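You operate a simulated robot arm through the tools that you are given. There is no shell and no other tool.

You are at the controls of a simulated robot arm. One attempt, no reset.

TASK
Refill the oil cup from the blue cup, oil the jellies and run the drum till they shine.
Fine: cup back, tap shut, drum off. Set down upright: what you pick out.

It is judged by the outcome, as a careful person would: the job done as asked, and still so three seconds after it is handed in. It fails if anything else is knocked over, pushed out of place, dropped, spilled or broken.

THE ROBOT
A 7-joint arm with a three-finger gripper, fixed in place. Base frame: the origin is on the floor under the middle of its stand, x ahead of it, y to its left, z up; the work surface is at about z = 860. Units: mm, degrees, N and s.
It reaches about 1342 mm from its shoulder. Its first joint turns from -166.0 to 166.0 degrees. Payload 2.69 kg.
Tool frame: the origin (TCP) lies between the finger pads and is the grasp point; the fingertips stand 30 mm ahead of it; z points along the fingers, y is the line along which they close. The gripper opens to 128 mm; its body begins 117 mm behind the TCP.
Orientation is told as [roll, pitch, yaw] about the base's x, y, z axes, in that order, counted from this pose: with the fingers straight down and closing along the base's y, the tool's x points along the base's -x, its y along +y and its z along -z.

THE INTERFACE
- The arm moves only by the tool send_rows. Its argument "targets" is a list that holds one entry, the list of rows, each a list of 7 numbers: the shift along the tool's x, y, z in mm, then the turn, a rotation vector about the tool's x, y, z in degrees, then the opening, from 0 (shut) to 1 (fully open). In form: [[[dx, dy, dz, ax, ay, az, jaw], ...]]. A call has 1 to 20 rows; each row is the pose to reach, as a shift and turn from the pose commanded when the call began, along the tool's axes at that moment. A row lasts 0.2 s, in which the tool goes at most 50 mm and 8.6 degrees; a call with a longer step from one row to the next is refused whole, and so is a gripper value outside its range. A pose out of reach is approached as far as the arm can. The call stops where the force on the tool passes 50 N (or 10 N more than at its start, if that is more) or the arm is blocked; 0.2 s more then pass. The fingers move at their own pace (about 127 mm/s each) and stop on an object; they squeeze with about 35 N. The grip force told is the motor's: it shows also when the fingers shut on nothing. Time passes only in rows, and 0.2 s behind the last, so rows that repeat a pose let the fingers close. It gives the time, the measured TCP pose, the force on the tool (base axes), the opening and the grip force at its end, in the units of the frame above (readings bear some noise), with the torque about the TCP (base axes, N m) and any sound that the robot's microphone picked up, and new pictures: "show" is both (left out), scene, wrist or none.
- Cameras (640 x 400 px; columns grow to the right, rows downward): "scene" is fixed at [400.4, 502.7, 1859]; the picture's right is [-0.60, -0.80, 0.00], its down [-0.51, 0.38, -0.77] and it looks along [0.62, -0.46, -0.64] (base axes); focal length 214 px, centre (320, 200). "wrist" rides on the gripper at [58, 54, -131] in the tool frame; the picture's right is [-0.68, 0.74, 0.00], its down [-0.62, -0.57, -0.55] and it looks along [-0.40, -0.37, 0.84] (tool axes); focal length 234 px, centre (320, 200). There is no depth. A picture from a camera that has moved, and an enlarged one, comes with that camera's place and axes in the base frame and with its lens.
- move_column(by): moves the trunk up (or, below 0, down) by that many mm; the arm rides with it, the base frame stays. It gives what a move gives, with no picture.
- close_up(camera, box): a new picture of the part [left, top, right, bottom] of that camera's present view, enlarged. The clock stands still meanwhile.
- finish_job(): hands the job in; it is judged then, once.

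Places have to be worked out from the pictures, the camera data and where the tool is seen. Open the gripper and draw the arm clear of the work before you hand the job in, unless the task says otherwise.

The tools are called after "Call:" by a JSON object that holds its "api" and its "payload". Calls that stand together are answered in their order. send_rows: Moves the arm, as the interface text tells. Its arguments: {"type":"object","properties":{"targets":{"type":"array"},"show":{"type":"string","enum":["both","scene","wrist","none"]}},"required":["targets"]} The other tools are called the same way: move_column (by) moves the trunk up or down; close_up (camera, box) takes an enlarged picture of a part of a camera's view; finish_job () hands the job in.

At the start:

```text
clock: 0.0
eef_pos: [589.5, 163.1, 1577.9]
orientation: [-0.1, 0.0, 0.0]
force: [-0.6, -0.1, -0.6]
torque: [-0.03, -0.03, 0.02]
finger_gap: 128.2
gripper_force: 0.0
trunk travel left (down, up): [-275.0, 75.0]
```

scene: 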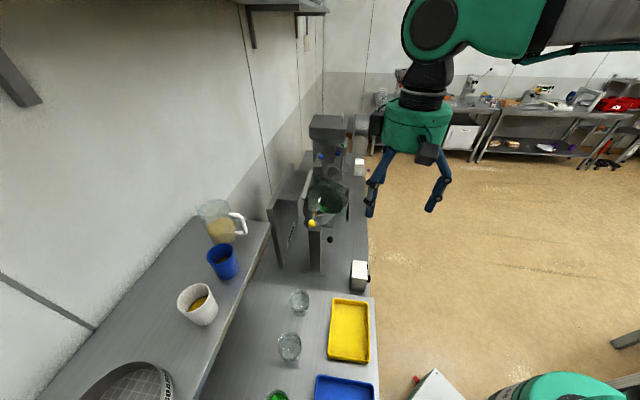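
wrist: 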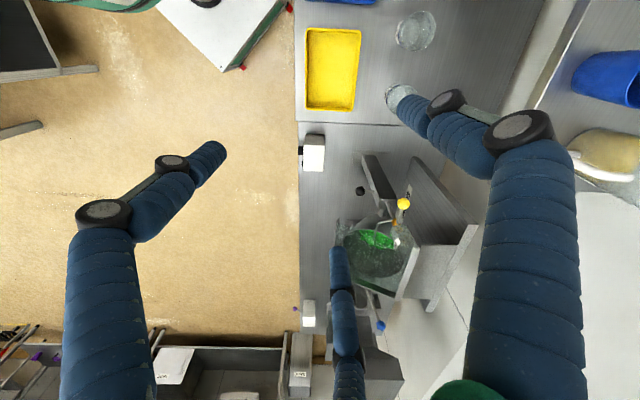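

I see a bench with a drum (tumbler) machine, cups on a shelf, and trays. I first look closer at the parts before moving anything.

Call:
{"api": "close_up", "payload": {"camera": "scene", "box": [260, 100, 400, 190]}}

Call:
{"api": "close_up", "payload": {"camera": "scene", "box": [250, 170, 390, 260]}}

Call:
{"api": "close_up", "payload": {"camera": "scene", "box": [160, 190, 280, 340]}}

Call:
{"api": "close_up", "payload": {"camera": "scene", "box": [220, 250, 440, 400]}}

Call:
{"api": "close_up", "payload": {"camera": "wrist", "box": [290, 130, 490, 330]}}

Call:
{"api": "close_up", "payload": {"camera": "wrist", "box": [290, 0, 640, 200]}}

```text
4.44 times, centred on (330, 145) of scene
camera zoom: at [400.4, 502.7, 1859.0], right [-0.6, -0.8, 0.0], down [-0.51, 0.38, -0.77], along [0.62, -0.46, -0.64], focal length 953 px, centre (276, 444)
```

zoom: 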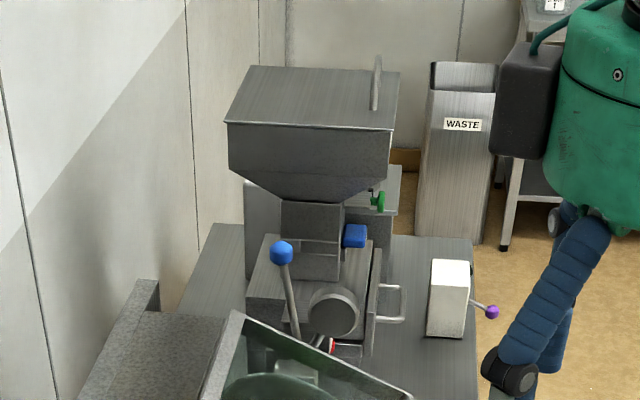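

```text
4.44 times, centred on (320, 215) of scene
camera zoom: at [400.4, 502.7, 1859.0], right [-0.6, -0.8, 0.0], down [-0.51, 0.38, -0.77], along [0.62, -0.46, -0.64], focal length 953 px, centre (320, 133)
```

zoom: 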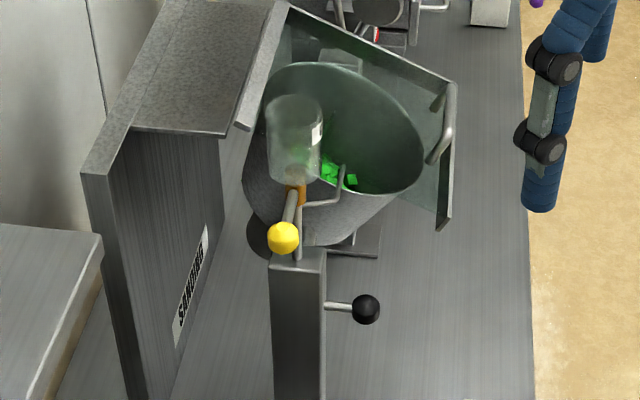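

```text
2.67 times, centred on (220, 265) of scene
camera zoom: at [400.4, 502.7, 1859.0], right [-0.6, -0.8, 0.0], down [-0.51, 0.38, -0.77], along [0.62, -0.46, -0.64], focal length 572 px, centre (587, 27)
```

zoom: 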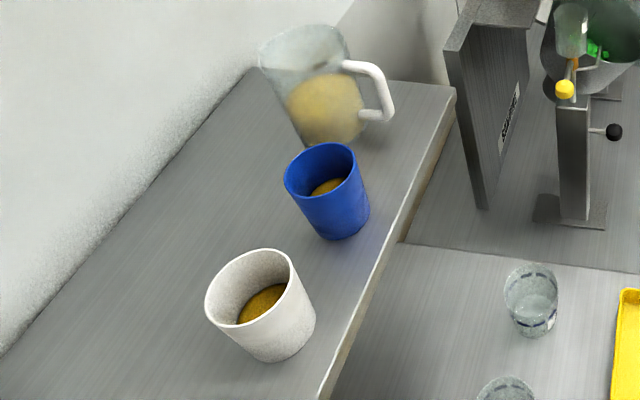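

```text
2.67 times, centred on (330, 325) of scene
camera zoom: at [400.4, 502.7, 1859.0], right [-0.6, -0.8, 0.0], down [-0.51, 0.38, -0.77], along [0.62, -0.46, -0.64], focal length 572 px, centre (293, -133)
```

zoom: 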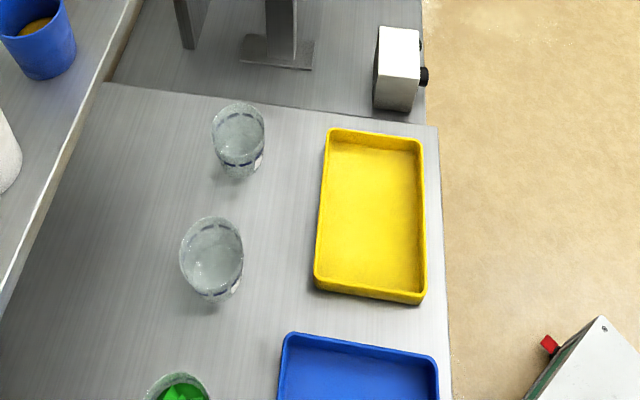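

```text
2.00 times, centred on (390, 230) of wrist
camera zoom: at [532.3, 216.5, 1709.0], right [0.68, 0.74, 0.0], down [0.62, -0.57, 0.55], along [0.4, -0.37, -0.84], focal length 468 px, centre (180, 140)
```

zoom: 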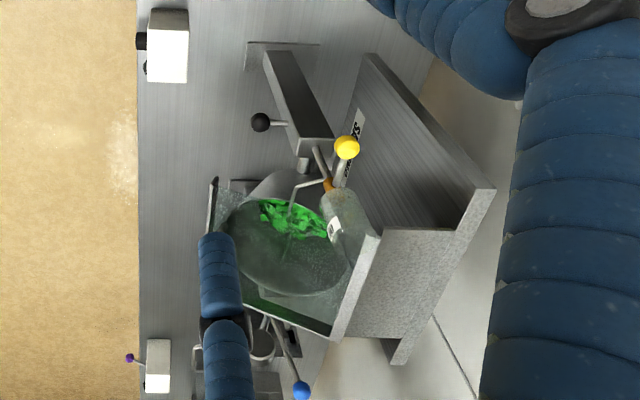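

```text
1.83 times, centred on (465, 100) of wrist
camera zoom: at [532.3, 216.5, 1709.0], right [0.68, 0.74, 0.0], down [0.62, -0.57, 0.55], along [0.4, -0.37, -0.84], focal length 428 px, centre (55, 383)
```

zoom: 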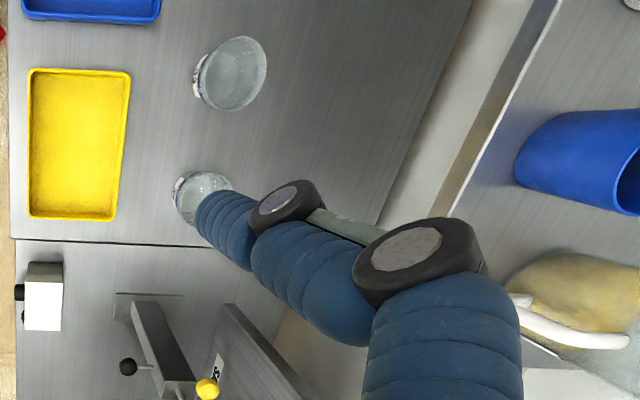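

The bench looks to be turned about 45° to the base axes, with the drum machine further off and the cups on a raised shelf. I look closer at the controls, the oil cup and the labels.

Call:
{"api": "close_up", "payload": {"camera": "scene", "box": [295, 175, 355, 220]}}

Call:
{"api": "close_up", "payload": {"camera": "wrist", "box": [330, 180, 430, 270]}}

Call:
{"api": "close_up", "payload": {"camera": "scene", "box": [335, 245, 385, 300]}}

Call:
{"api": "close_up", "payload": {"camera": "wrist", "box": [290, 120, 350, 180]}}

Call:
{"api": "close_up", "payload": {"camera": "wrist", "box": [280, 270, 420, 370]}}

Call:
{"api": "close_up", "payload": {"camera": "scene", "box": [340, 340, 480, 400]}}

```text
8.89 times, centred on (325, 198) of scene
camera zoom: at [400.4, 502.7, 1859.0], right [-0.6, -0.8, 0.0], down [-0.51, 0.38, -0.77], along [0.62, -0.46, -0.64], focal length 1906 px, centre (276, 222)
```

zoom: 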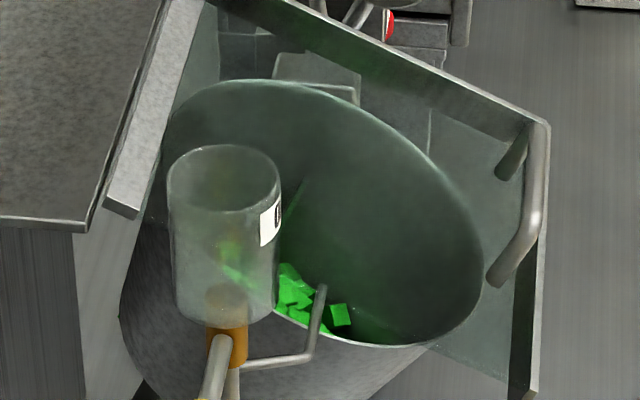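

```text
4.44 times, centred on (380, 225) of wrist
camera zoom: at [532.3, 216.5, 1709.0], right [0.68, 0.74, 0.0], down [0.62, -0.57, 0.55], along [0.4, -0.37, -0.84], focal length 1041 px, centre (53, 89)
```

zoom: 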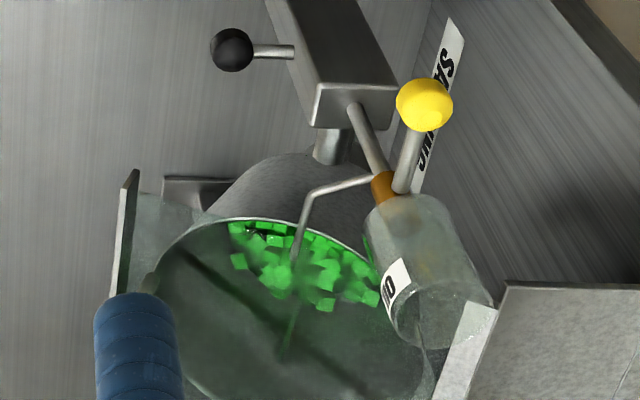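

```text
7.27 times, centred on (360, 272) of scene
camera zoom: at [400.4, 502.7, 1859.0], right [-0.6, -0.8, 0.0], down [-0.51, 0.38, -0.77], along [0.62, -0.46, -0.64], focal length 1560 px, centre (29, -327)
```

zoom: 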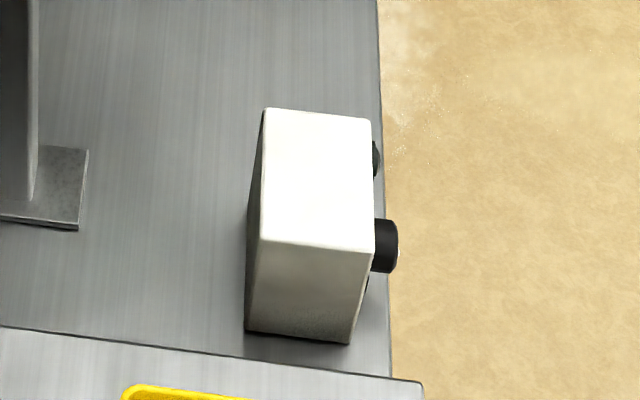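

```text
6.67 times, centred on (320, 150) of wrist
camera zoom: at [532.3, 216.5, 1709.0], right [0.68, 0.74, 0.0], down [0.62, -0.57, 0.55], along [0.4, -0.37, -0.84], focal length 1561 px, centre (320, 533)
```

zoom: 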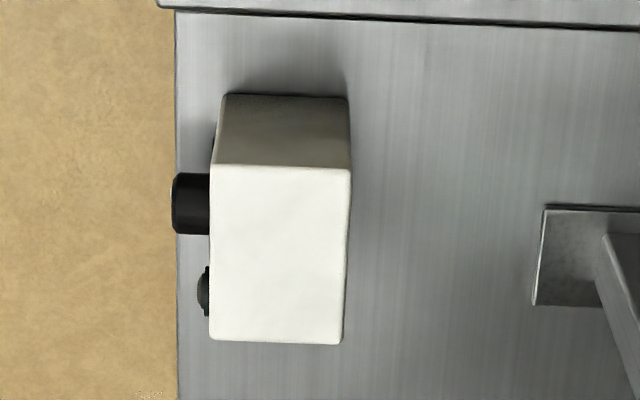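

```text
4.00 times, centred on (350, 320) of wrist
camera zoom: at [532.3, 216.5, 1709.0], right [0.68, 0.74, 0.0], down [0.62, -0.57, 0.55], along [0.4, -0.37, -0.84], focal length 937 px, centre (200, -280)
```

zoom: 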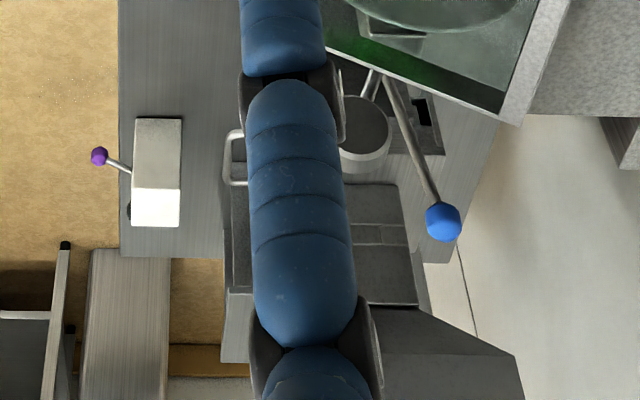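

```text
4.57 times, centred on (410, 370) of scene
camera zoom: at [400.4, 502.7, 1859.0], right [-0.6, -0.8, 0.0], down [-0.51, 0.38, -0.77], along [0.62, -0.46, -0.64], focal length 980 px, centre (-91, -577)
```

zoom: 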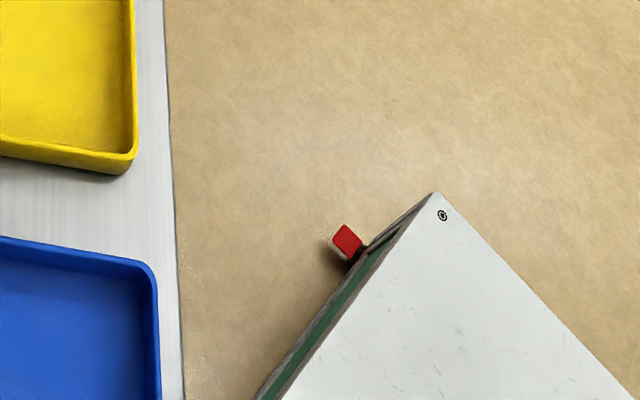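

The blue cup sits at roughly (855, 510), base z≈1245. The oil cup rim is near (992, 95, 1290), the yellow tap knob near (942, 145, 1188) and the black post knob near (948, 30, 989). In free air I turn the wrist by 135° about the tool axis, to check the range and get a view from another side.

Call:
{"api": "send_rows", "payload": {"targets": [[[0, 0, 0, 0, 0, 8.4, 1], [0, 0, 0, 0, 0, 16.8, 1], [0, 0, 0, 0, 0, 25.2, 1], [0, 0, 0, 0, 0, 33.6, 1], [0, 0, 0, 0, 0, 42, 1], [0, 0, 0, 0, 0, 50.4, 1], [0, 0, 0, 0, 0, 58.8, 1], [0, 0, 0, 0, 0, 67.2, 1], [0, 0, 0, 0, 0, 75.6, 1], [0, 0, 0, 0, 0, 84, 1], [0, 0, 0, 0, 0, 92.4, 1], [0, 0, 0, 0, 0, 100.8, 1], [0, 0, 0, 0, 0, 109.2, 1], [0, 0, 0, 0, 0, 117.6, 1], [0, 0, 0, 0, 0, 126, 1], [0, 0, 0, 0, 0, 134.4, 1], [0, 0, 0, 0, 0, 135, 1], [0, 0, 0, 0, 0, 135, 1]]]}}

```text
clock: 3.8
eef_pos: [589.6, 162.1, 1578.4]
orientation: [0.0, 0.0, -135.0]
force: [1.1, 0.9, 0.3]
torque: [0.03, -0.01, 0.02]
finger_gap: 128.1
gripper_force: 0.0
trunk travel left (down, up): [-275.0, 75.0]
camera wrist: at [670.0, 166.0, 1709.0], right [0.04, -1.0, 0.0], down [-0.84, -0.04, 0.55], along [-0.55, -0.02, -0.84], focal length 234 px, centre (320, 200)
```

scene: 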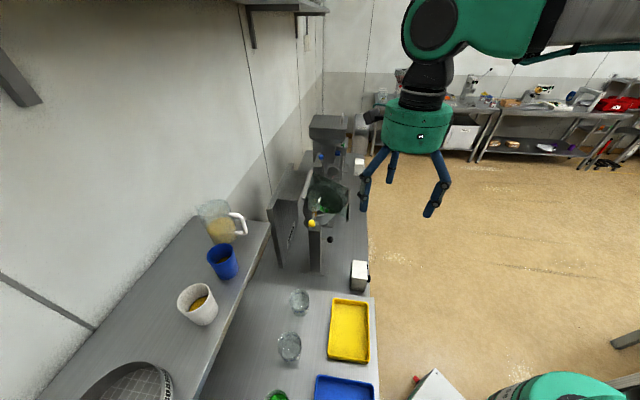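
wrist: 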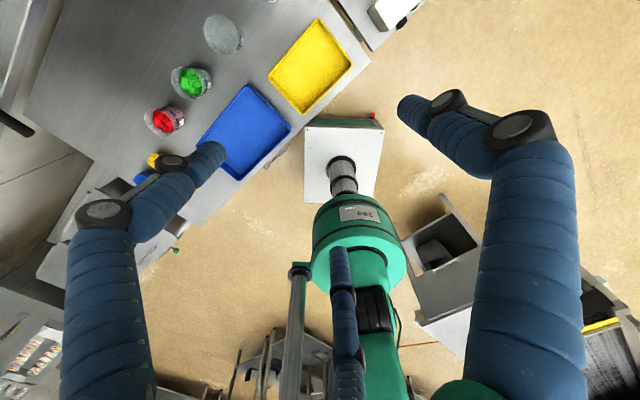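

The wrist turned freely. Now I tip the tool up until the fingers point along the bench normal, toward the wall, with the camera on top. That gives a view over the shelf.

Call:
{"api": "send_rows", "payload": {"targets": [[[0, 0, 0, 0, 8.4, 0, 1], [0, 0, 0, 0, 16.8, 0, 1], [0, 0, 0, 0, 25.2, 0, 1], [0, 0, 0, 0, 33.6, 0, 1], [0, 0, 0, 0, 42, 0, 1], [0, 0, 0, 0, 50.4, 0, 1], [0, 0, 0, 0, 58.8, 0, 1], [0, 0, 0, 0, 67.2, 0, 1], [0, 0, 0, 0, 75.6, 0, 1], [0, 0, 0, 0, 84, 0, 1], [0, 0, 0, 0, 90, 0, 1], [0, 0, 0, 0, 90, 0, 1]]]}}

```text
clock: 6.4
eef_pos: [589.0, 163.6, 1579.3]
orientation: [166.8, 89.9, 31.7]
force: [0.8, -0.4, 0.0]
torque: [0.01, 0.01, 0.03]
finger_gap: 127.9
gripper_force: 0.1
trunk travel left (down, up): [-275.0, 75.0]
camera wrist: at [536.3, 32.1, 1636.5], right [0.52, -0.52, -0.68], down [-0.79, 0.01, -0.62], along [0.33, 0.85, -0.4], focal length 234 px, centre (320, 200)
```

scene: 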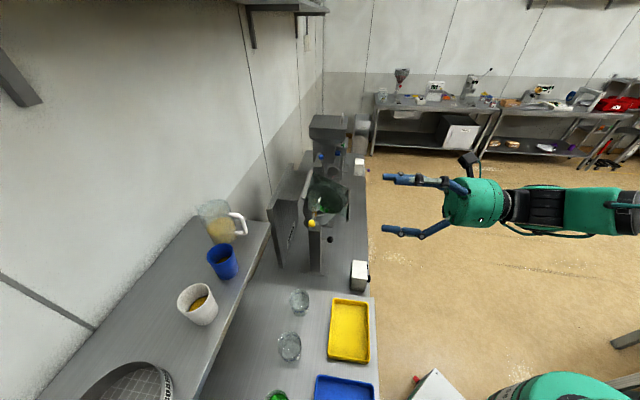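
wrist: 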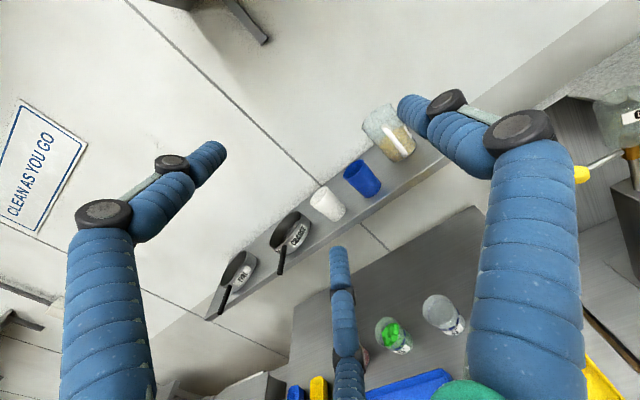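

The wrist is free in this pose too, and the view gives useful parallax. I zoom in on the shelf, the cups and the drum.

Call:
{"api": "close_up", "payload": {"camera": "wrist", "box": [290, 80, 450, 230]}}

Call:
{"api": "close_up", "payload": {"camera": "wrist", "box": [560, 60, 640, 260]}}

Call:
{"api": "close_up", "payload": {"camera": "scene", "box": [190, 190, 260, 300]}}

Call:
{"api": "close_up", "payload": {"camera": "wrist", "box": [0, 80, 100, 240]}}

```text
2.67 times, centred on (370, 155) of wrist
camera zoom: at [536.3, 32.1, 1636.5], right [0.52, -0.52, -0.68], down [-0.79, 0.01, -0.62], along [0.33, 0.85, -0.4], focal length 624 px, centre (187, 320)
```

zoom: 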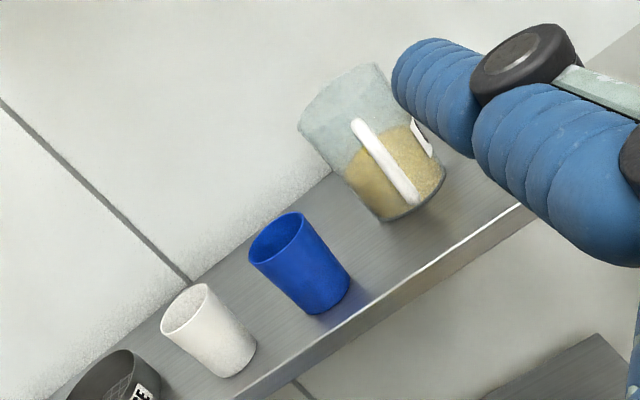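

```text
2.00 times, centred on (600, 160) of wrist
camera zoom: at [536.3, 32.1, 1636.5], right [0.52, -0.52, -0.68], down [-0.79, 0.01, -0.62], along [0.33, 0.85, -0.4], focal length 468 px, centre (-240, 280)
```

zoom: 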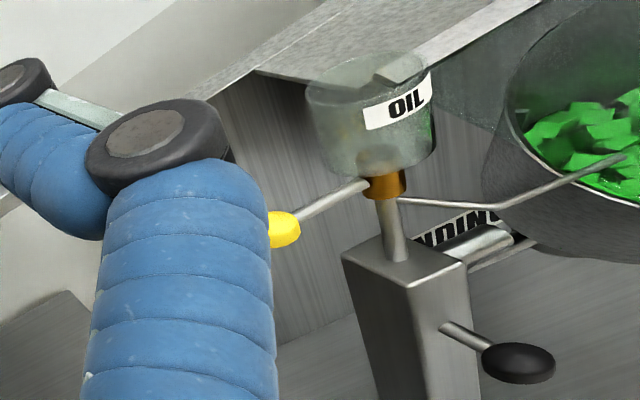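

```text
3.64 times, centred on (225, 245) of scene
camera zoom: at [400.4, 502.7, 1859.0], right [-0.6, -0.8, 0.0], down [-0.51, 0.38, -0.77], along [0.62, -0.46, -0.64], focal length 780 px, centre (666, 36)
```

zoom: 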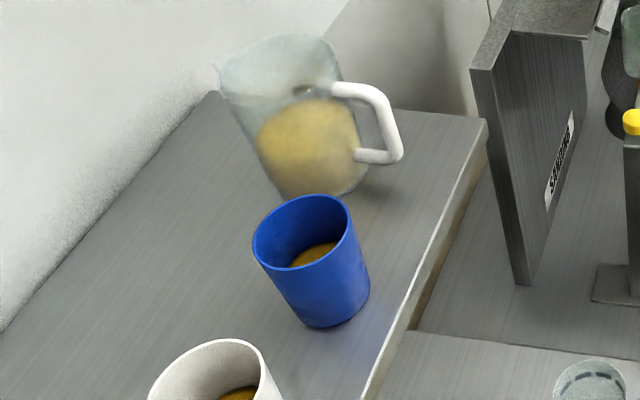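

```text
2.50 times, centred on (50, 160) of wrist
camera zoom: at [536.3, 32.1, 1636.5], right [0.52, -0.52, -0.68], down [-0.79, 0.01, -0.62], along [0.33, 0.85, -0.4], focal length 585 px, centre (995, 300)
```

zoom: 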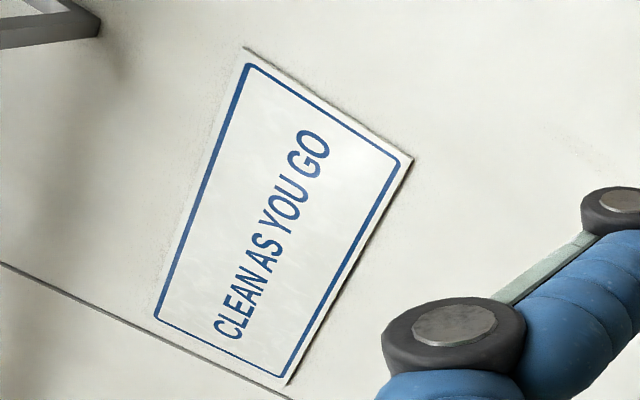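

The fingers look as if they sit in a three-way arrangement, so I shut the gripper in free air to see how they travel before I plan the grasp.

Call:
{"api": "send_rows", "payload": {"targets": [[[0, 0, 0, 0, 0, 0, 0.62], [0, 0, 0, 0, 0, 0, 0.62], [0, 0, 0, 0, 0, 0, 0.62]]], "show": "wrist"}}

Call:
{"api": "send_rows", "payload": {"targets": [[[0, 0, 0, 0, 0, 0, 0], [0, 0, 0, 0, 0, 0, 0], [0, 0, 0, 0, 0, 0, 0], [0, 0, 0, 0, 0, 0, 0]]]}}

```text
clock: 7.2
eef_pos: [590.1, 162.9, 1579.0]
orientation: [126.8, 89.9, -8.2]
force: [-1.2, 0.3, 0.1]
torque: [-0.01, 0.01, -0.01]
finger_gap: 79.4
gripper_force: 0.1
trunk travel left (down, up): [-275.0, 75.0]
camera wrist: at [536.3, 32.3, 1636.7], right [0.52, -0.52, -0.68], down [-0.79, 0.01, -0.62], along [0.33, 0.85, -0.4], focal length 234 px, centre (320, 200)
```

wrist: 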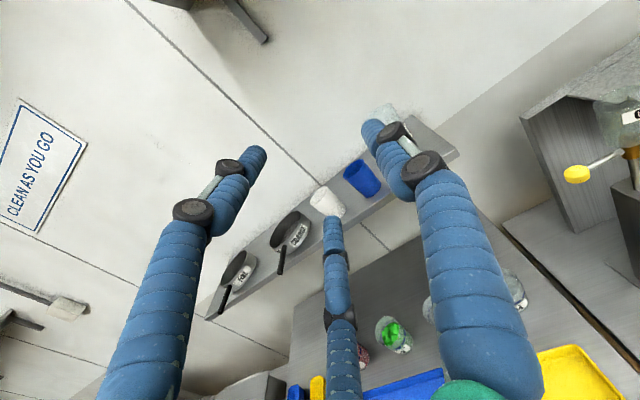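

```text
clock: 8.2
eef_pos: [589.5, 163.5, 1578.9]
orientation: [79.5, 90.1, -55.5]
force: [-0.7, 0.0, -0.3]
torque: [0.01, 0.01, -0.02]
finger_gap: 2.0
gripper_force: 31.5
trunk travel left (down, up): [-275.0, 75.0]
camera wrist: at [536.3, 32.3, 1636.6], right [0.52, -0.52, -0.68], down [-0.79, 0.01, -0.62], along [0.33, 0.85, -0.4], focal length 234 px, centre (320, 200)
```

scene: 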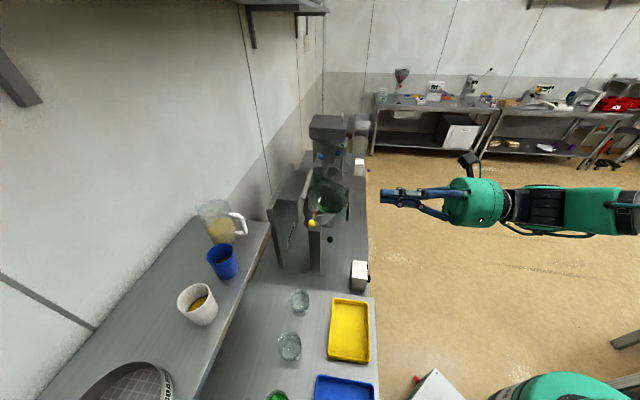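
wrist: 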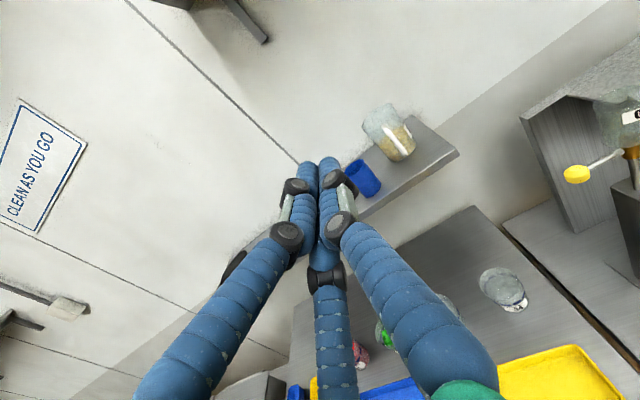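

The gripper is a centric three-jaw one: one finger is at +y and the other two are at about ±120°, with radius = gap/2 + 10 mm. I roll it so the single finger points up, and shift closer to the drum to inspect the machine and its controls.

Call:
{"api": "send_rows", "payload": {"targets": [[[-21, 21, 0, 0, 0, -8.2, 0.5], [-42, 42, 0, 0, 0, -16.4, 0.8], [-63, 63, 0, 0, 0, -24.6, 0.8], [-84, 84, 0, 0, 0, -32.8, 0.8], [-105, 105, 0, 0, 0, -41, 0.8], [-126, 126, 0, 0, 0, -49.2, 0.8], [-147, 147, 0, 0, 0, -57.4, 0.8], [-168, 168, 0, 0, 0, -65.6, 0.8], [-189, 189, 0, 0, 0, -73.8, 0.8], [-210, 210, 0, 0, 0, -82, 0.8], [-229, 229, 0, 0, 0, -90, 0.8], [-229, 229, 0, 0, 0, -90, 0.8]]]}}

```text
clock: 10.8
eef_pos: [751.4, 0.5, 1350.1]
orientation: [90.0, -0.1, -44.9]
force: [0.8, -0.2, -0.3]
torque: [0.01, -0.01, 0.0]
finger_gap: 102.3
gripper_force: 0.1
trunk travel left (down, up): [-275.0, 75.0]
camera wrist: at [618.8, -50.2, 1402.9], right [0.48, -0.48, 0.74], down [0.05, -0.82, -0.56], along [0.88, 0.31, -0.37], focal length 234 px, centre (320, 200)
```

scene: 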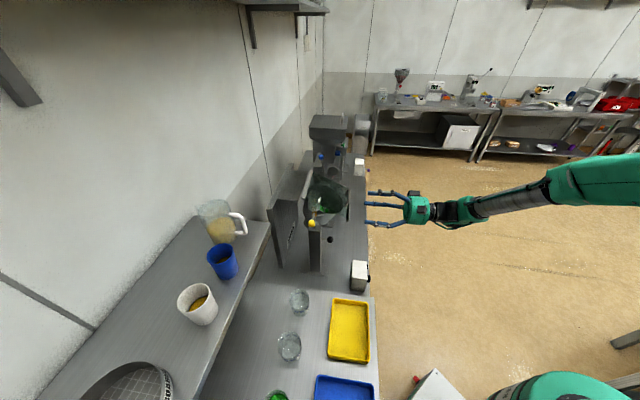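
wrist: 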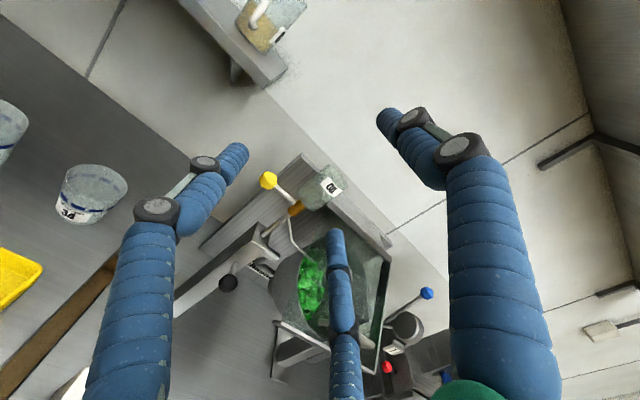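

This view shows the drum, the oil cup and the base of the machine. I zoom in on them.

Call:
{"api": "close_up", "payload": {"camera": "wrist", "box": [240, 150, 400, 290]}}

Call:
{"api": "close_up", "payload": {"camera": "wrist", "box": [260, 260, 460, 400]}}

Call:
{"api": "close_up", "payload": {"camera": "wrist", "box": [170, 210, 320, 340]}}

Call:
{"api": "close_up", "payload": {"camera": "wrist", "box": [0, 330, 120, 400]}}

```text
2.86 times, centred on (320, 220) of wrist
camera zoom: at [618.8, -50.2, 1402.9], right [0.48, -0.48, 0.74], down [0.05, -0.82, -0.56], along [0.88, 0.31, -0.37], focal length 669 px, centre (320, 143)
```

zoom: 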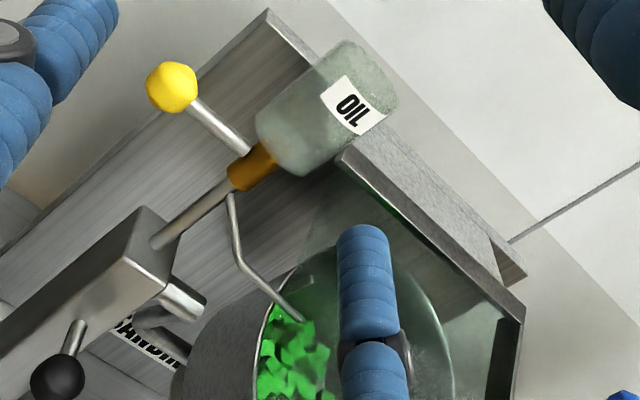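

```text
2.86 times, centred on (360, 330) of wrist
camera zoom: at [618.8, -50.2, 1402.9], right [0.48, -0.48, 0.74], down [0.05, -0.82, -0.56], along [0.88, 0.31, -0.37], focal length 669 px, centre (206, -171)
```

zoom: 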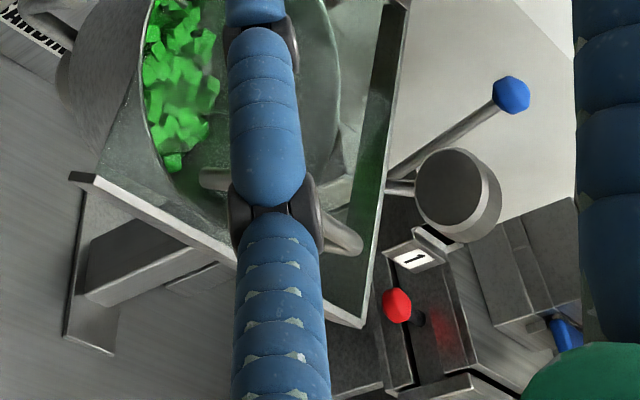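

```text
3.08 times, centred on (245, 275) of wrist
camera zoom: at [618.8, -50.2, 1402.9], right [0.48, -0.48, 0.74], down [0.05, -0.82, -0.56], along [0.88, 0.31, -0.37], focal length 720 px, centre (551, -31)
```

zoom: 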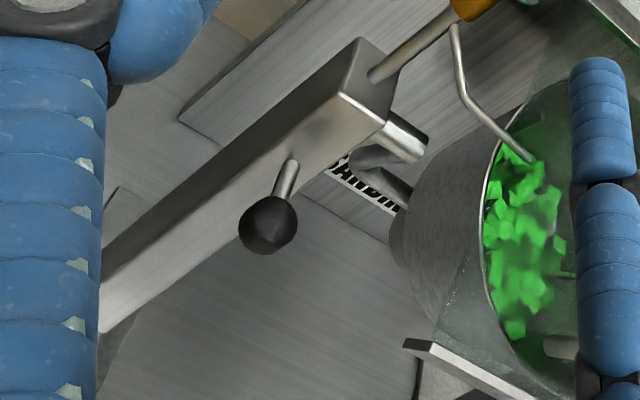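

```text
5.33 times, centred on (60, 365) of wrist
camera zoom: at [618.8, -50.2, 1402.9], right [0.48, -0.48, 0.74], down [0.05, -0.82, -0.56], along [0.88, 0.31, -0.37], focal length 1249 px, centre (1707, -680)
```

zoom: 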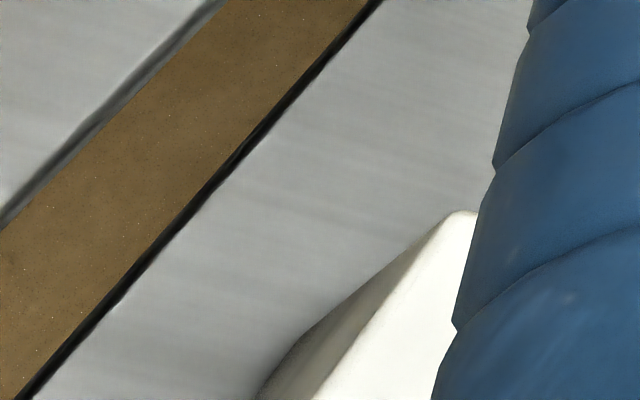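

The machine panel reads "SANDI…" and the white box in front carries a black knob. I back away from the bench and lower the camera to see the front faces of both control boxes.

Call:
{"api": "send_rows", "payload": {"targets": [[[10, 0, -48, 0, 0, 0, 0.8], [20, 0, -96, 0, 0, 0, 0.8], [30, -10, -144, 0, 0, 0, 0.8], [36, -40, -180, 0, 0, 0, 0.8], [36, -85, -200, 0, 0, 0, 0.8], [36, -130, -200, 0, 0, 0, 0.8], [36, -175, -200, 0, 0, 0, 0.8], [36, -220, -200, 0, 0, 0, 0.8], [36, -265, -200, 0, 0, 0, 0.8], [36, -310, -200, 0, 0, 0, 0.8], [36, -355, -200, 0, 0, 0, 0.8], [36, -400, -200, 0, 0, 0, 0.8], [36, -400, -200, 0, 0, 0, 0.8]]]}}

```text
clock: 13.6
eef_pos: [586.4, -114.7, 949.3]
orientation: [90.0, 0.0, -45.0]
force: [0.0, -0.4, -0.4]
torque: [-0.01, 0.01, 0.06]
finger_gap: 102.5
gripper_force: 0.0
trunk travel left (down, up): [-275.0, 75.0]
camera wrist: at [454.2, -166.6, 1002.7], right [0.48, -0.48, 0.74], down [0.05, -0.82, -0.57], along [0.88, 0.31, -0.37], focal length 234 px, centre (320, 200)
```

scene: 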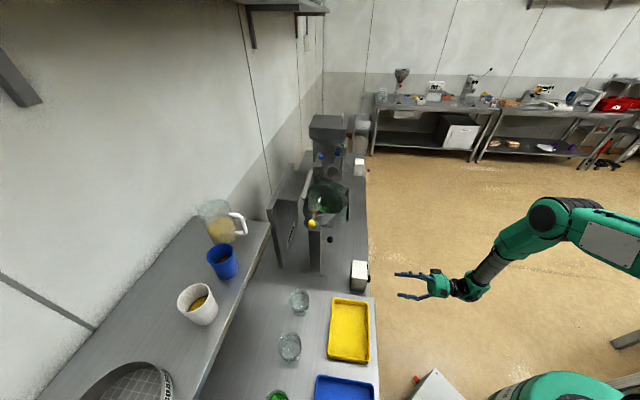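
wrist: 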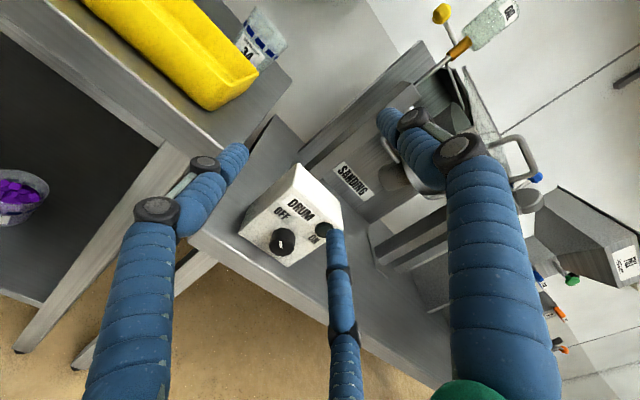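

The white box is labelled "DRUM OFF / ON" and has a rotary knob. I zoom in on it and on the rest of the machine.

Call:
{"api": "close_up", "payload": {"camera": "wrist", "box": [230, 150, 350, 290]}}

Call:
{"api": "close_up", "payload": {"camera": "wrist", "box": [380, 0, 560, 200]}}

Call:
{"api": "close_up", "payload": {"camera": "wrist", "box": [500, 150, 640, 360]}}

Call:
{"api": "close_up", "payload": {"camera": "wrist", "box": [220, 0, 340, 110]}}

```text
2.86 times, centred on (290, 220) of wrist
camera zoom: at [454.2, -166.6, 1002.7], right [0.48, -0.48, 0.74], down [0.05, -0.82, -0.57], along [0.88, 0.31, -0.37], focal length 669 px, centre (406, 143)
```

zoom: 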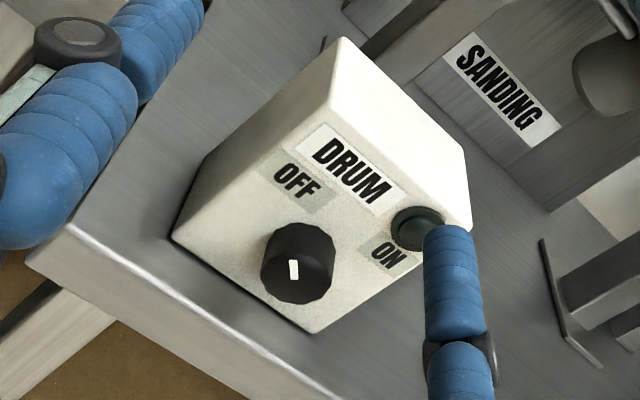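

```text
2.00 times, centred on (470, 100) of wrist
camera zoom: at [454.2, -166.6, 1002.7], right [0.48, -0.48, 0.74], down [0.05, -0.82, -0.57], along [0.88, 0.31, -0.37], focal length 468 px, centre (20, 400)
```

zoom: 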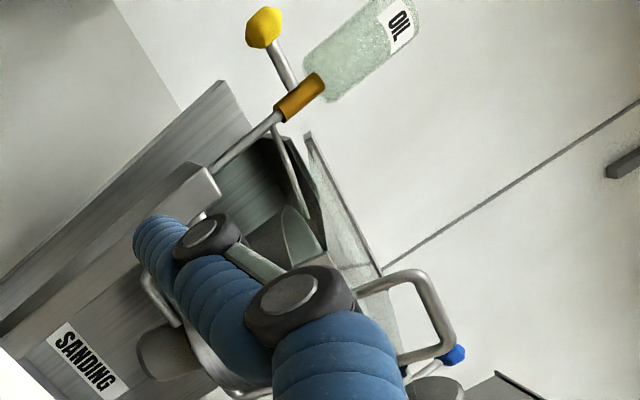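

```text
1.90 times, centred on (570, 255) of wrist
camera zoom: at [454.2, -166.6, 1002.7], right [0.48, -0.48, 0.74], down [0.05, -0.82, -0.57], along [0.88, 0.31, -0.37], focal length 446 px, centre (-156, 95)
```

zoom: 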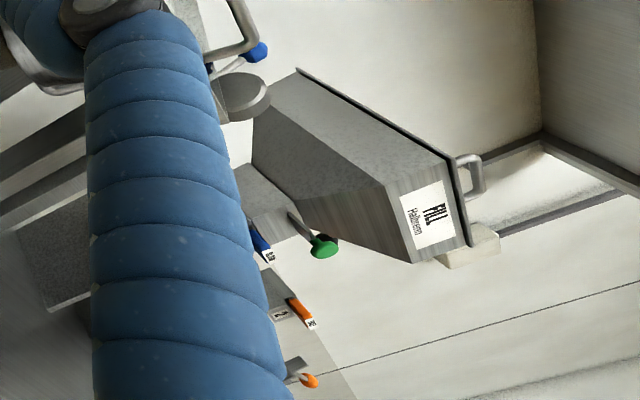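

```text
3.64 times, centred on (280, 55) of wrist
camera zoom: at [454.2, -166.6, 1002.7], right [0.48, -0.48, 0.74], down [0.05, -0.82, -0.57], along [0.88, 0.31, -0.37], focal length 852 px, centre (466, 727)
```

zoom: 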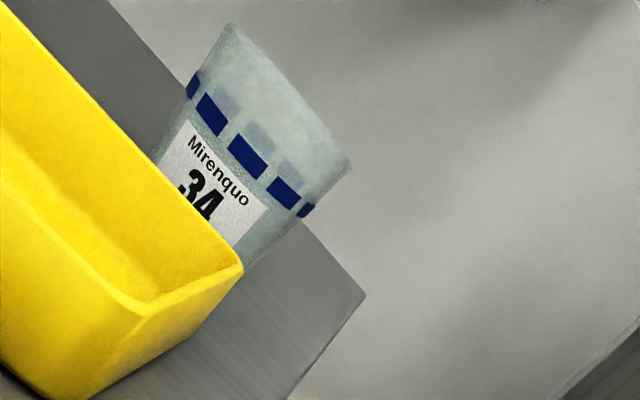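

The DRUM knob points to OFF, up-left. ON is 90° clockwise, and the indicator lamp is dark. The sloping glass guard looks shut over the drum, so I leave it alone. I'll grasp the blue cup from above with the single finger on the wall side, so I now raise the arm and turn the tool down again.

Call:
{"api": "send_rows", "payload": {"targets": [[[0, 48, 0, 0, 0, 0, 0.8], [0, 96, 0, 0, 0, 0, 0.8], [0, 144, 0, 8.2, 0, 0, 0.8], [0, 192, 0, 16.4, 0, 0, 0.8], [0, 240, 0, 24.6, 0, 0, 0.8], [0, 288, 0, 32.8, 0, 0, 0.8], [0, 336, 0, 41, 0, 0, 0.8], [0, 384, 0, 49.2, 0, 0, 0.8], [0, 432, 0, 57.4, 0, 0, 0.8], [0, 480, 0, 65.6, 0, 0, 0.8], [0, 528, 0, 73.8, 0, 0, 0.8], [0, 576, 0, 82, 0, 0, 0.8], [0, 611, 0, 90, 0, 0, 0.8], [0, 611, 0, 90, 0, 0, 0.8]]], "show": "none"}}

```text
clock: 16.6
eef_pos: [584.6, -115.6, 1561.0]
orientation: [-0.2, -0.1, -45.0]
force: [0.0, -0.2, 1.2]
torque: [-0.06, 0.03, -0.04]
finger_gap: 102.5
gripper_force: 0.1
trunk travel left (down, up): [-275.0, 75.0]
```

I move level to a point above the blue cup at z≈1560, well over the jug.

Call:
{"api": "send_rows", "payload": {"targets": [[[18, 44, 0, 0, 0, 0, 0.8], [36, 88, 0, 0, 0, 0, 0.8], [54, 132, 0, 0, 0, 0, 0.8], [72, 176, 0, 0, 0, 0, 0.8], [90, 220, 0, 0, 0, 0, 0.8], [108, 264, 0, 0, 0, 0, 0.8], [126, 308, 0, 0, 0, 0, 0.8], [144, 352, 0, 0, 0, 0, 0.8], [162, 396, 0, 0, 0, 0, 0.8], [180, 440, 0, 0, 0, 0, 0.8], [198, 484, 0, 0, 0, 0, 0.8], [216, 528, 0, 0, 0, 0, 0.8], [234, 572, 0, 0, 0, 0, 0.8], [252, 616, 0, 0, 0, 0, 0.8], [259, 633, 0, 0, 0, 0, 0.8], [259, 633, 0, 0, 0, 0, 0.8]]]}}

```text
clock: 20.0
eef_pos: [835.7, 507.1, 1523.4]
orientation: [-1.3, 0.4, -45.0]
force: [5.0, 3.0, -8.0]
torque: [-0.42, 0.76, -0.02]
finger_gap: 101.7
gripper_force: 0.1
out of reach, approached as far as the arm can: row 14, 15, 16
trunk travel left (down, up): [-275.0, 75.0]
camera wrist: at [836.7, 588.0, 1653.6], right [1.0, 0.04, -0.02], down [0.05, -0.83, 0.56], along [0.01, -0.56, -0.83], focal length 234 px, centre (320, 200)
```

scene: 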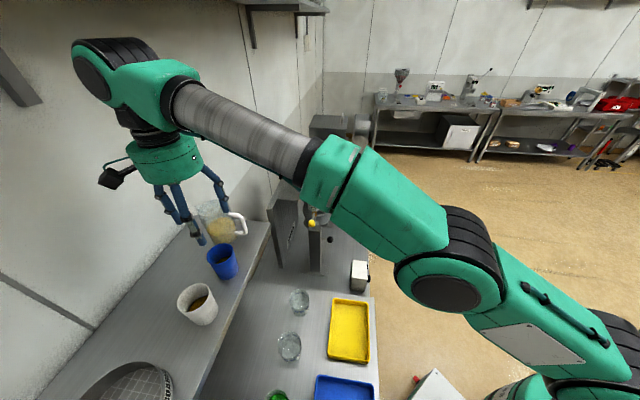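
wrist: 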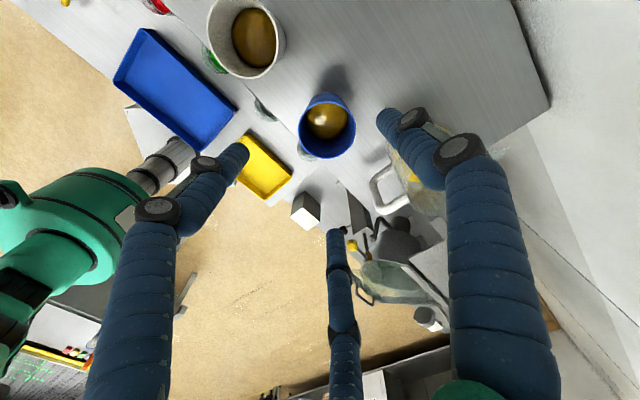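

The arm is almost stretched out at this height, so going lower will bring it back within reach. I zoom in from above to fix the blue cup's rim and the positions of its neighbours.

Call:
{"api": "close_up", "payload": {"camera": "wrist", "box": [270, 60, 400, 180]}}

Call:
{"api": "close_up", "payload": {"camera": "wrist", "box": [180, 0, 460, 230]}}

Call:
{"api": "close_up", "payload": {"camera": "scene", "box": [150, 130, 260, 290]}}

```text
3.33 times, centred on (335, 120) of wrist
camera zoom: at [836.7, 588.0, 1653.6], right [1.0, 0.04, -0.02], down [0.05, -0.83, 0.56], along [0.01, -0.56, -0.83], focal length 781 px, centre (270, 467)
```

zoom: 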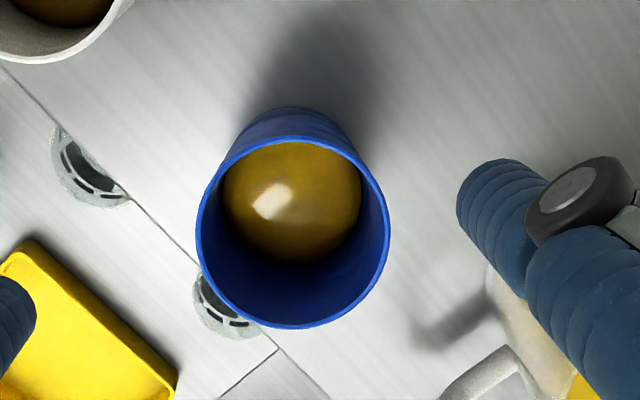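

```text
1.74 times, centred on (320, 115) of wrist
camera zoom: at [836.7, 588.0, 1653.6], right [1.0, 0.04, -0.02], down [0.05, -0.83, 0.56], along [0.01, -0.56, -0.83], focal length 407 px, centre (320, 348)
```

zoom: 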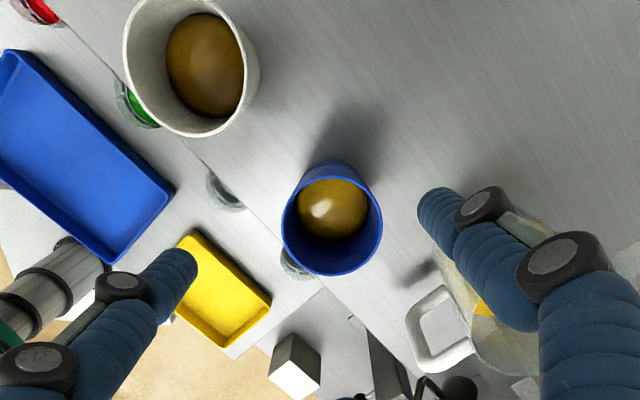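

```text
2.50 times, centred on (205, 210) of scene
camera zoom: at [400.4, 502.7, 1859.0], right [-0.6, -0.8, 0.0], down [-0.51, 0.38, -0.77], along [0.62, -0.46, -0.64], focal length 536 px, centre (608, 175)
```

zoom: 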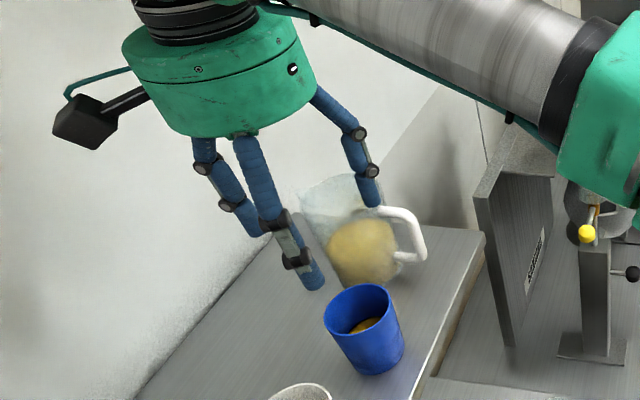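

Measured from above, the blue cup's rim is about 69 mm across, centred near (844, 505) at z≈1380. The white cup and the jug are far enough away for the fingers. I lower the tool to just above the rim.

Call:
{"api": "send_rows", "payload": {"targets": [[[-1, -2, 20, 0, 0, 0, 0.8], [-2, -5, 45, 0, 0, 0, 0.8], [-3, -8, 70, 0, 0, 0, 0.8], [-3.5, -9, 95, 0, 0, 0, 0.8], [-3.5, -9, 111, 0, 0, 0, 0.8], [-3.5, -9, 111, 0, 0, 0, 0.8]]]}}

```text
clock: 21.4
eef_pos: [821.5, 492.0, 1432.4]
orientation: [-0.1, -0.1, -44.9]
force: [0.6, 0.3, -0.1]
torque: [-0.04, 0.02, -0.01]
finger_gap: 102.5
gripper_force: 0.0
trunk travel left (down, up): [-275.0, 75.0]
camera wrist: at [819.1, 571.7, 1563.1], right [1.0, 0.04, 0.0], down [0.04, -0.83, 0.55], along [0.02, -0.55, -0.84], focal length 234 px, centre (320, 200)
```

scene: 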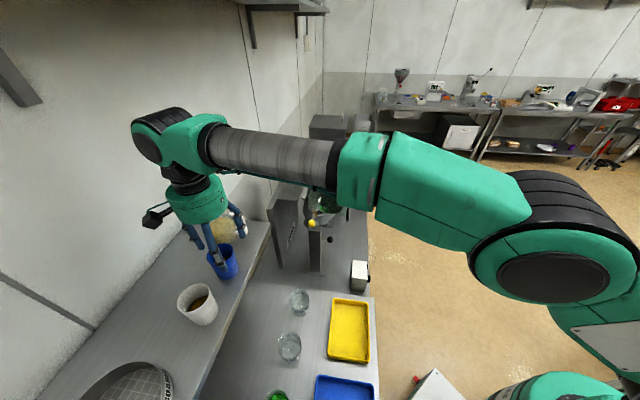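
wrist: 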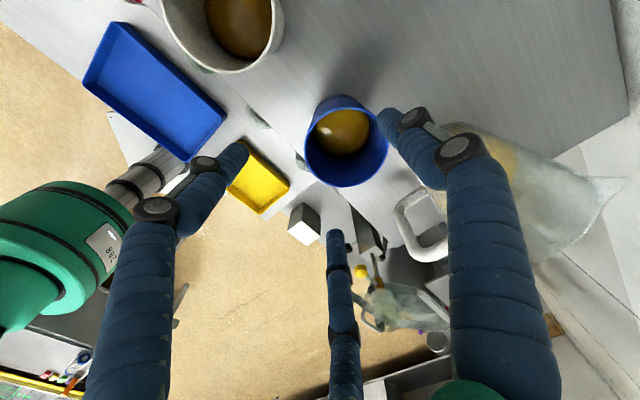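

The tool is now level at (821, 492, 1432), short of the cup's axis. I zoom to measure the offset to the rim exactly.

Call:
{"api": "close_up", "payload": {"camera": "wrist", "box": [280, 70, 440, 210]}}

Call:
{"api": "close_up", "payload": {"camera": "scene", "box": [170, 190, 270, 320]}}

```text
2.86 times, centred on (360, 140) of wrist
camera zoom: at [819.1, 571.7, 1563.1], right [1.0, 0.04, 0.0], down [0.04, -0.83, 0.55], along [0.02, -0.55, -0.84], focal length 669 px, centre (206, 371)
```

zoom: 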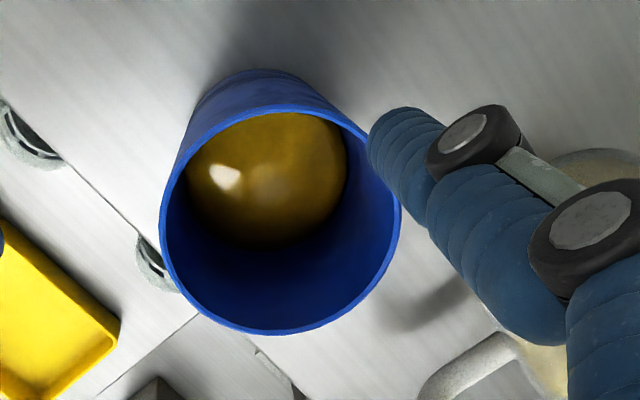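

```text
3.08 times, centred on (220, 255) of scene
camera zoom: at [400.4, 502.7, 1859.0], right [-0.6, -0.8, 0.0], down [-0.51, 0.38, -0.77], along [0.62, -0.46, -0.64], focal length 660 px, centre (628, 31)
```

zoom: 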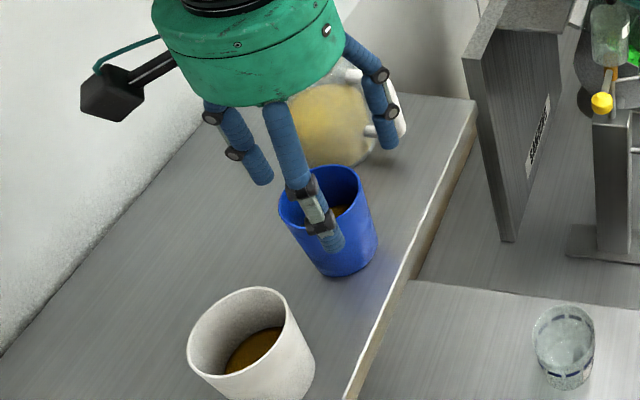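

The cup's axis is at about (843, 503), with the rim at z≈1376 and 70 mm across. I centre the tool over it and go down until the TCP is about 32 mm below the rim, with the fingers still open.

Call:
{"api": "send_rows", "payload": {"targets": [[[-4, 12, 0, 0, 0, 0, 0.8], [-7.7, 23.3, 0, 0, 0, 0, 0.8], [-7.7, 23.3, 20, 0, 0, 0, 0.8], [-7.7, 23.3, 40, 0, 0, 0, 0.8], [-7.7, 23.3, 60, 0, 0, 0, 0.8], [-7.7, 23.3, 75, 0, 0, 0, 0.8], [-7.7, 23.3, 87, 0, 0, 0, 0.8], [-7.7, 23.3, 87, 0, 0, 0, 0.8]]]}}

```text
clock: 23.2
eef_pos: [842.7, 501.4, 1346.0]
orientation: [0.0, 0.1, -45.0]
force: [0.7, -0.2, 0.5]
torque: [-0.01, 0.03, 0.01]
finger_gap: 102.5
gripper_force: 0.0
trunk travel left (down, up): [-275.0, 75.0]
camera wrist: at [840.5, 581.7, 1477.5], right [1.0, 0.04, 0.0], down [0.04, -0.84, 0.55], along [0.02, -0.55, -0.84], focal length 234 px, centre (320, 200)
```

scene: 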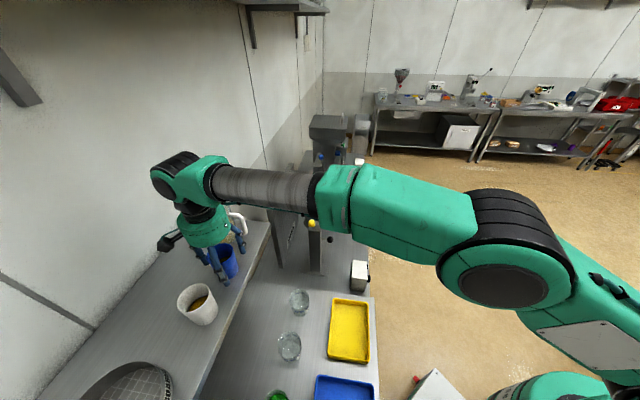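
wrist: 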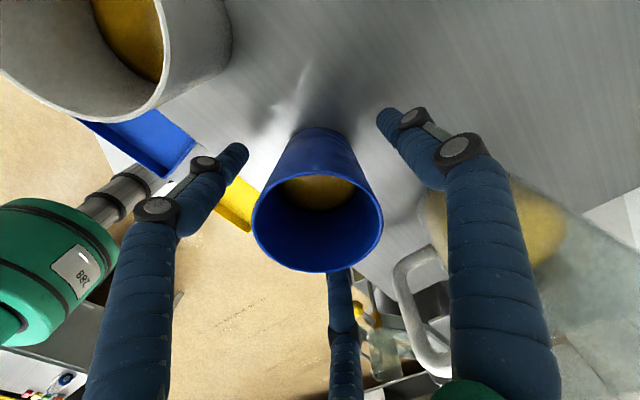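

The cup sits centred between the three open fingers and is clear of its neighbours. I close the gripper on it.

Call:
{"api": "send_rows", "payload": {"targets": [[[0, 0, 0, 0, 0, 0, 0.6], [0, 0, 0, 0, 0, 0, 0.45], [0, 0, 0, 0, 0, 0, 0.3], [0, 0, 0, 0, 0, 0, 0.3], [0, 0, 0, 0, 0, 0, 0.3]]]}}

```text
clock: 24.4
eef_pos: [843.4, 502.2, 1348.3]
orientation: [0.0, 0.1, -45.0]
force: [0.7, 1.2, 1.4]
torque: [0.02, -0.09, 0.02]
finger_gap: 63.2
gripper_force: 34.8
trunk travel left (down, up): [-275.0, 75.0]
camera wrist: at [840.3, 581.7, 1477.6], right [1.0, 0.04, 0.0], down [0.04, -0.84, 0.55], along [0.02, -0.55, -0.84], focal length 234 px, centre (320, 200)
```

scene: 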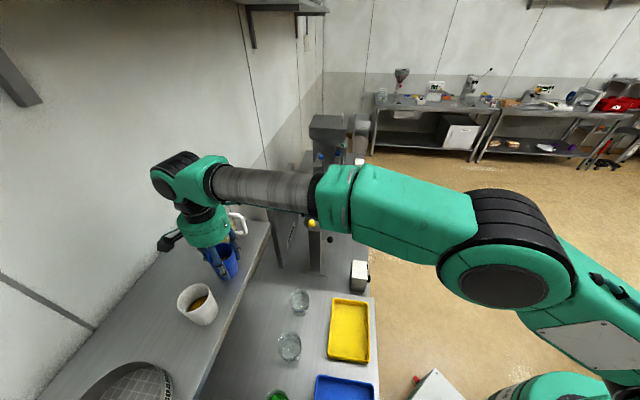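
wrist: 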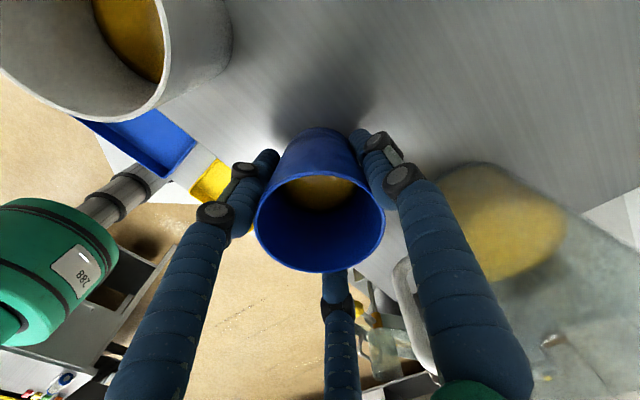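

The grip holds at a gap of 63 mm with 35 N. I lift the cup slowly, straight up by 80 mm.

Call:
{"api": "send_rows", "payload": {"targets": [[[0, 0, -8, 0, 0, 0, 0.3], [0, 0, -20, 0, 0, 0, 0.3], [0, 0, -35, 0, 0, 0, 0.3], [0, 0, -50, 0, 0, 0, 0.3], [0, 0, -65, 0, 0, 0, 0.3], [0, 0, -75, 0, 0, 0, 0.3], [0, 0, -80, 0, 0, 0, 0.3], [0, 0, -80, 0, 0, 0, 0.3]]]}}

```text
clock: 26.2
eef_pos: [841.2, 502.5, 1427.1]
orientation: [0.0, 0.0, -45.1]
force: [-0.3, 0.8, -0.8]
torque: [-0.01, 0.01, -0.01]
finger_gap: 63.2
gripper_force: 34.8
trunk travel left (down, up): [-275.0, 75.0]
camera wrist: at [840.2, 581.9, 1557.2], right [1.0, 0.04, 0.0], down [0.04, -0.84, 0.55], along [0.02, -0.55, -0.84], focal length 234 px, centre (320, 200)
```

scene: 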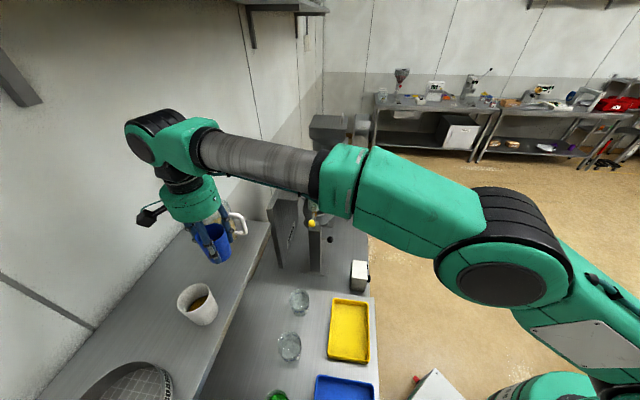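
wrist: 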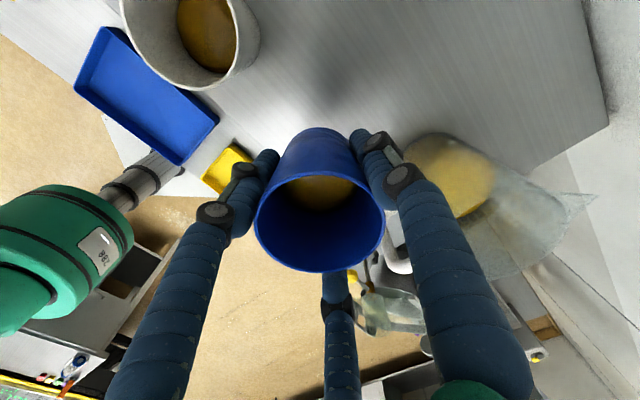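

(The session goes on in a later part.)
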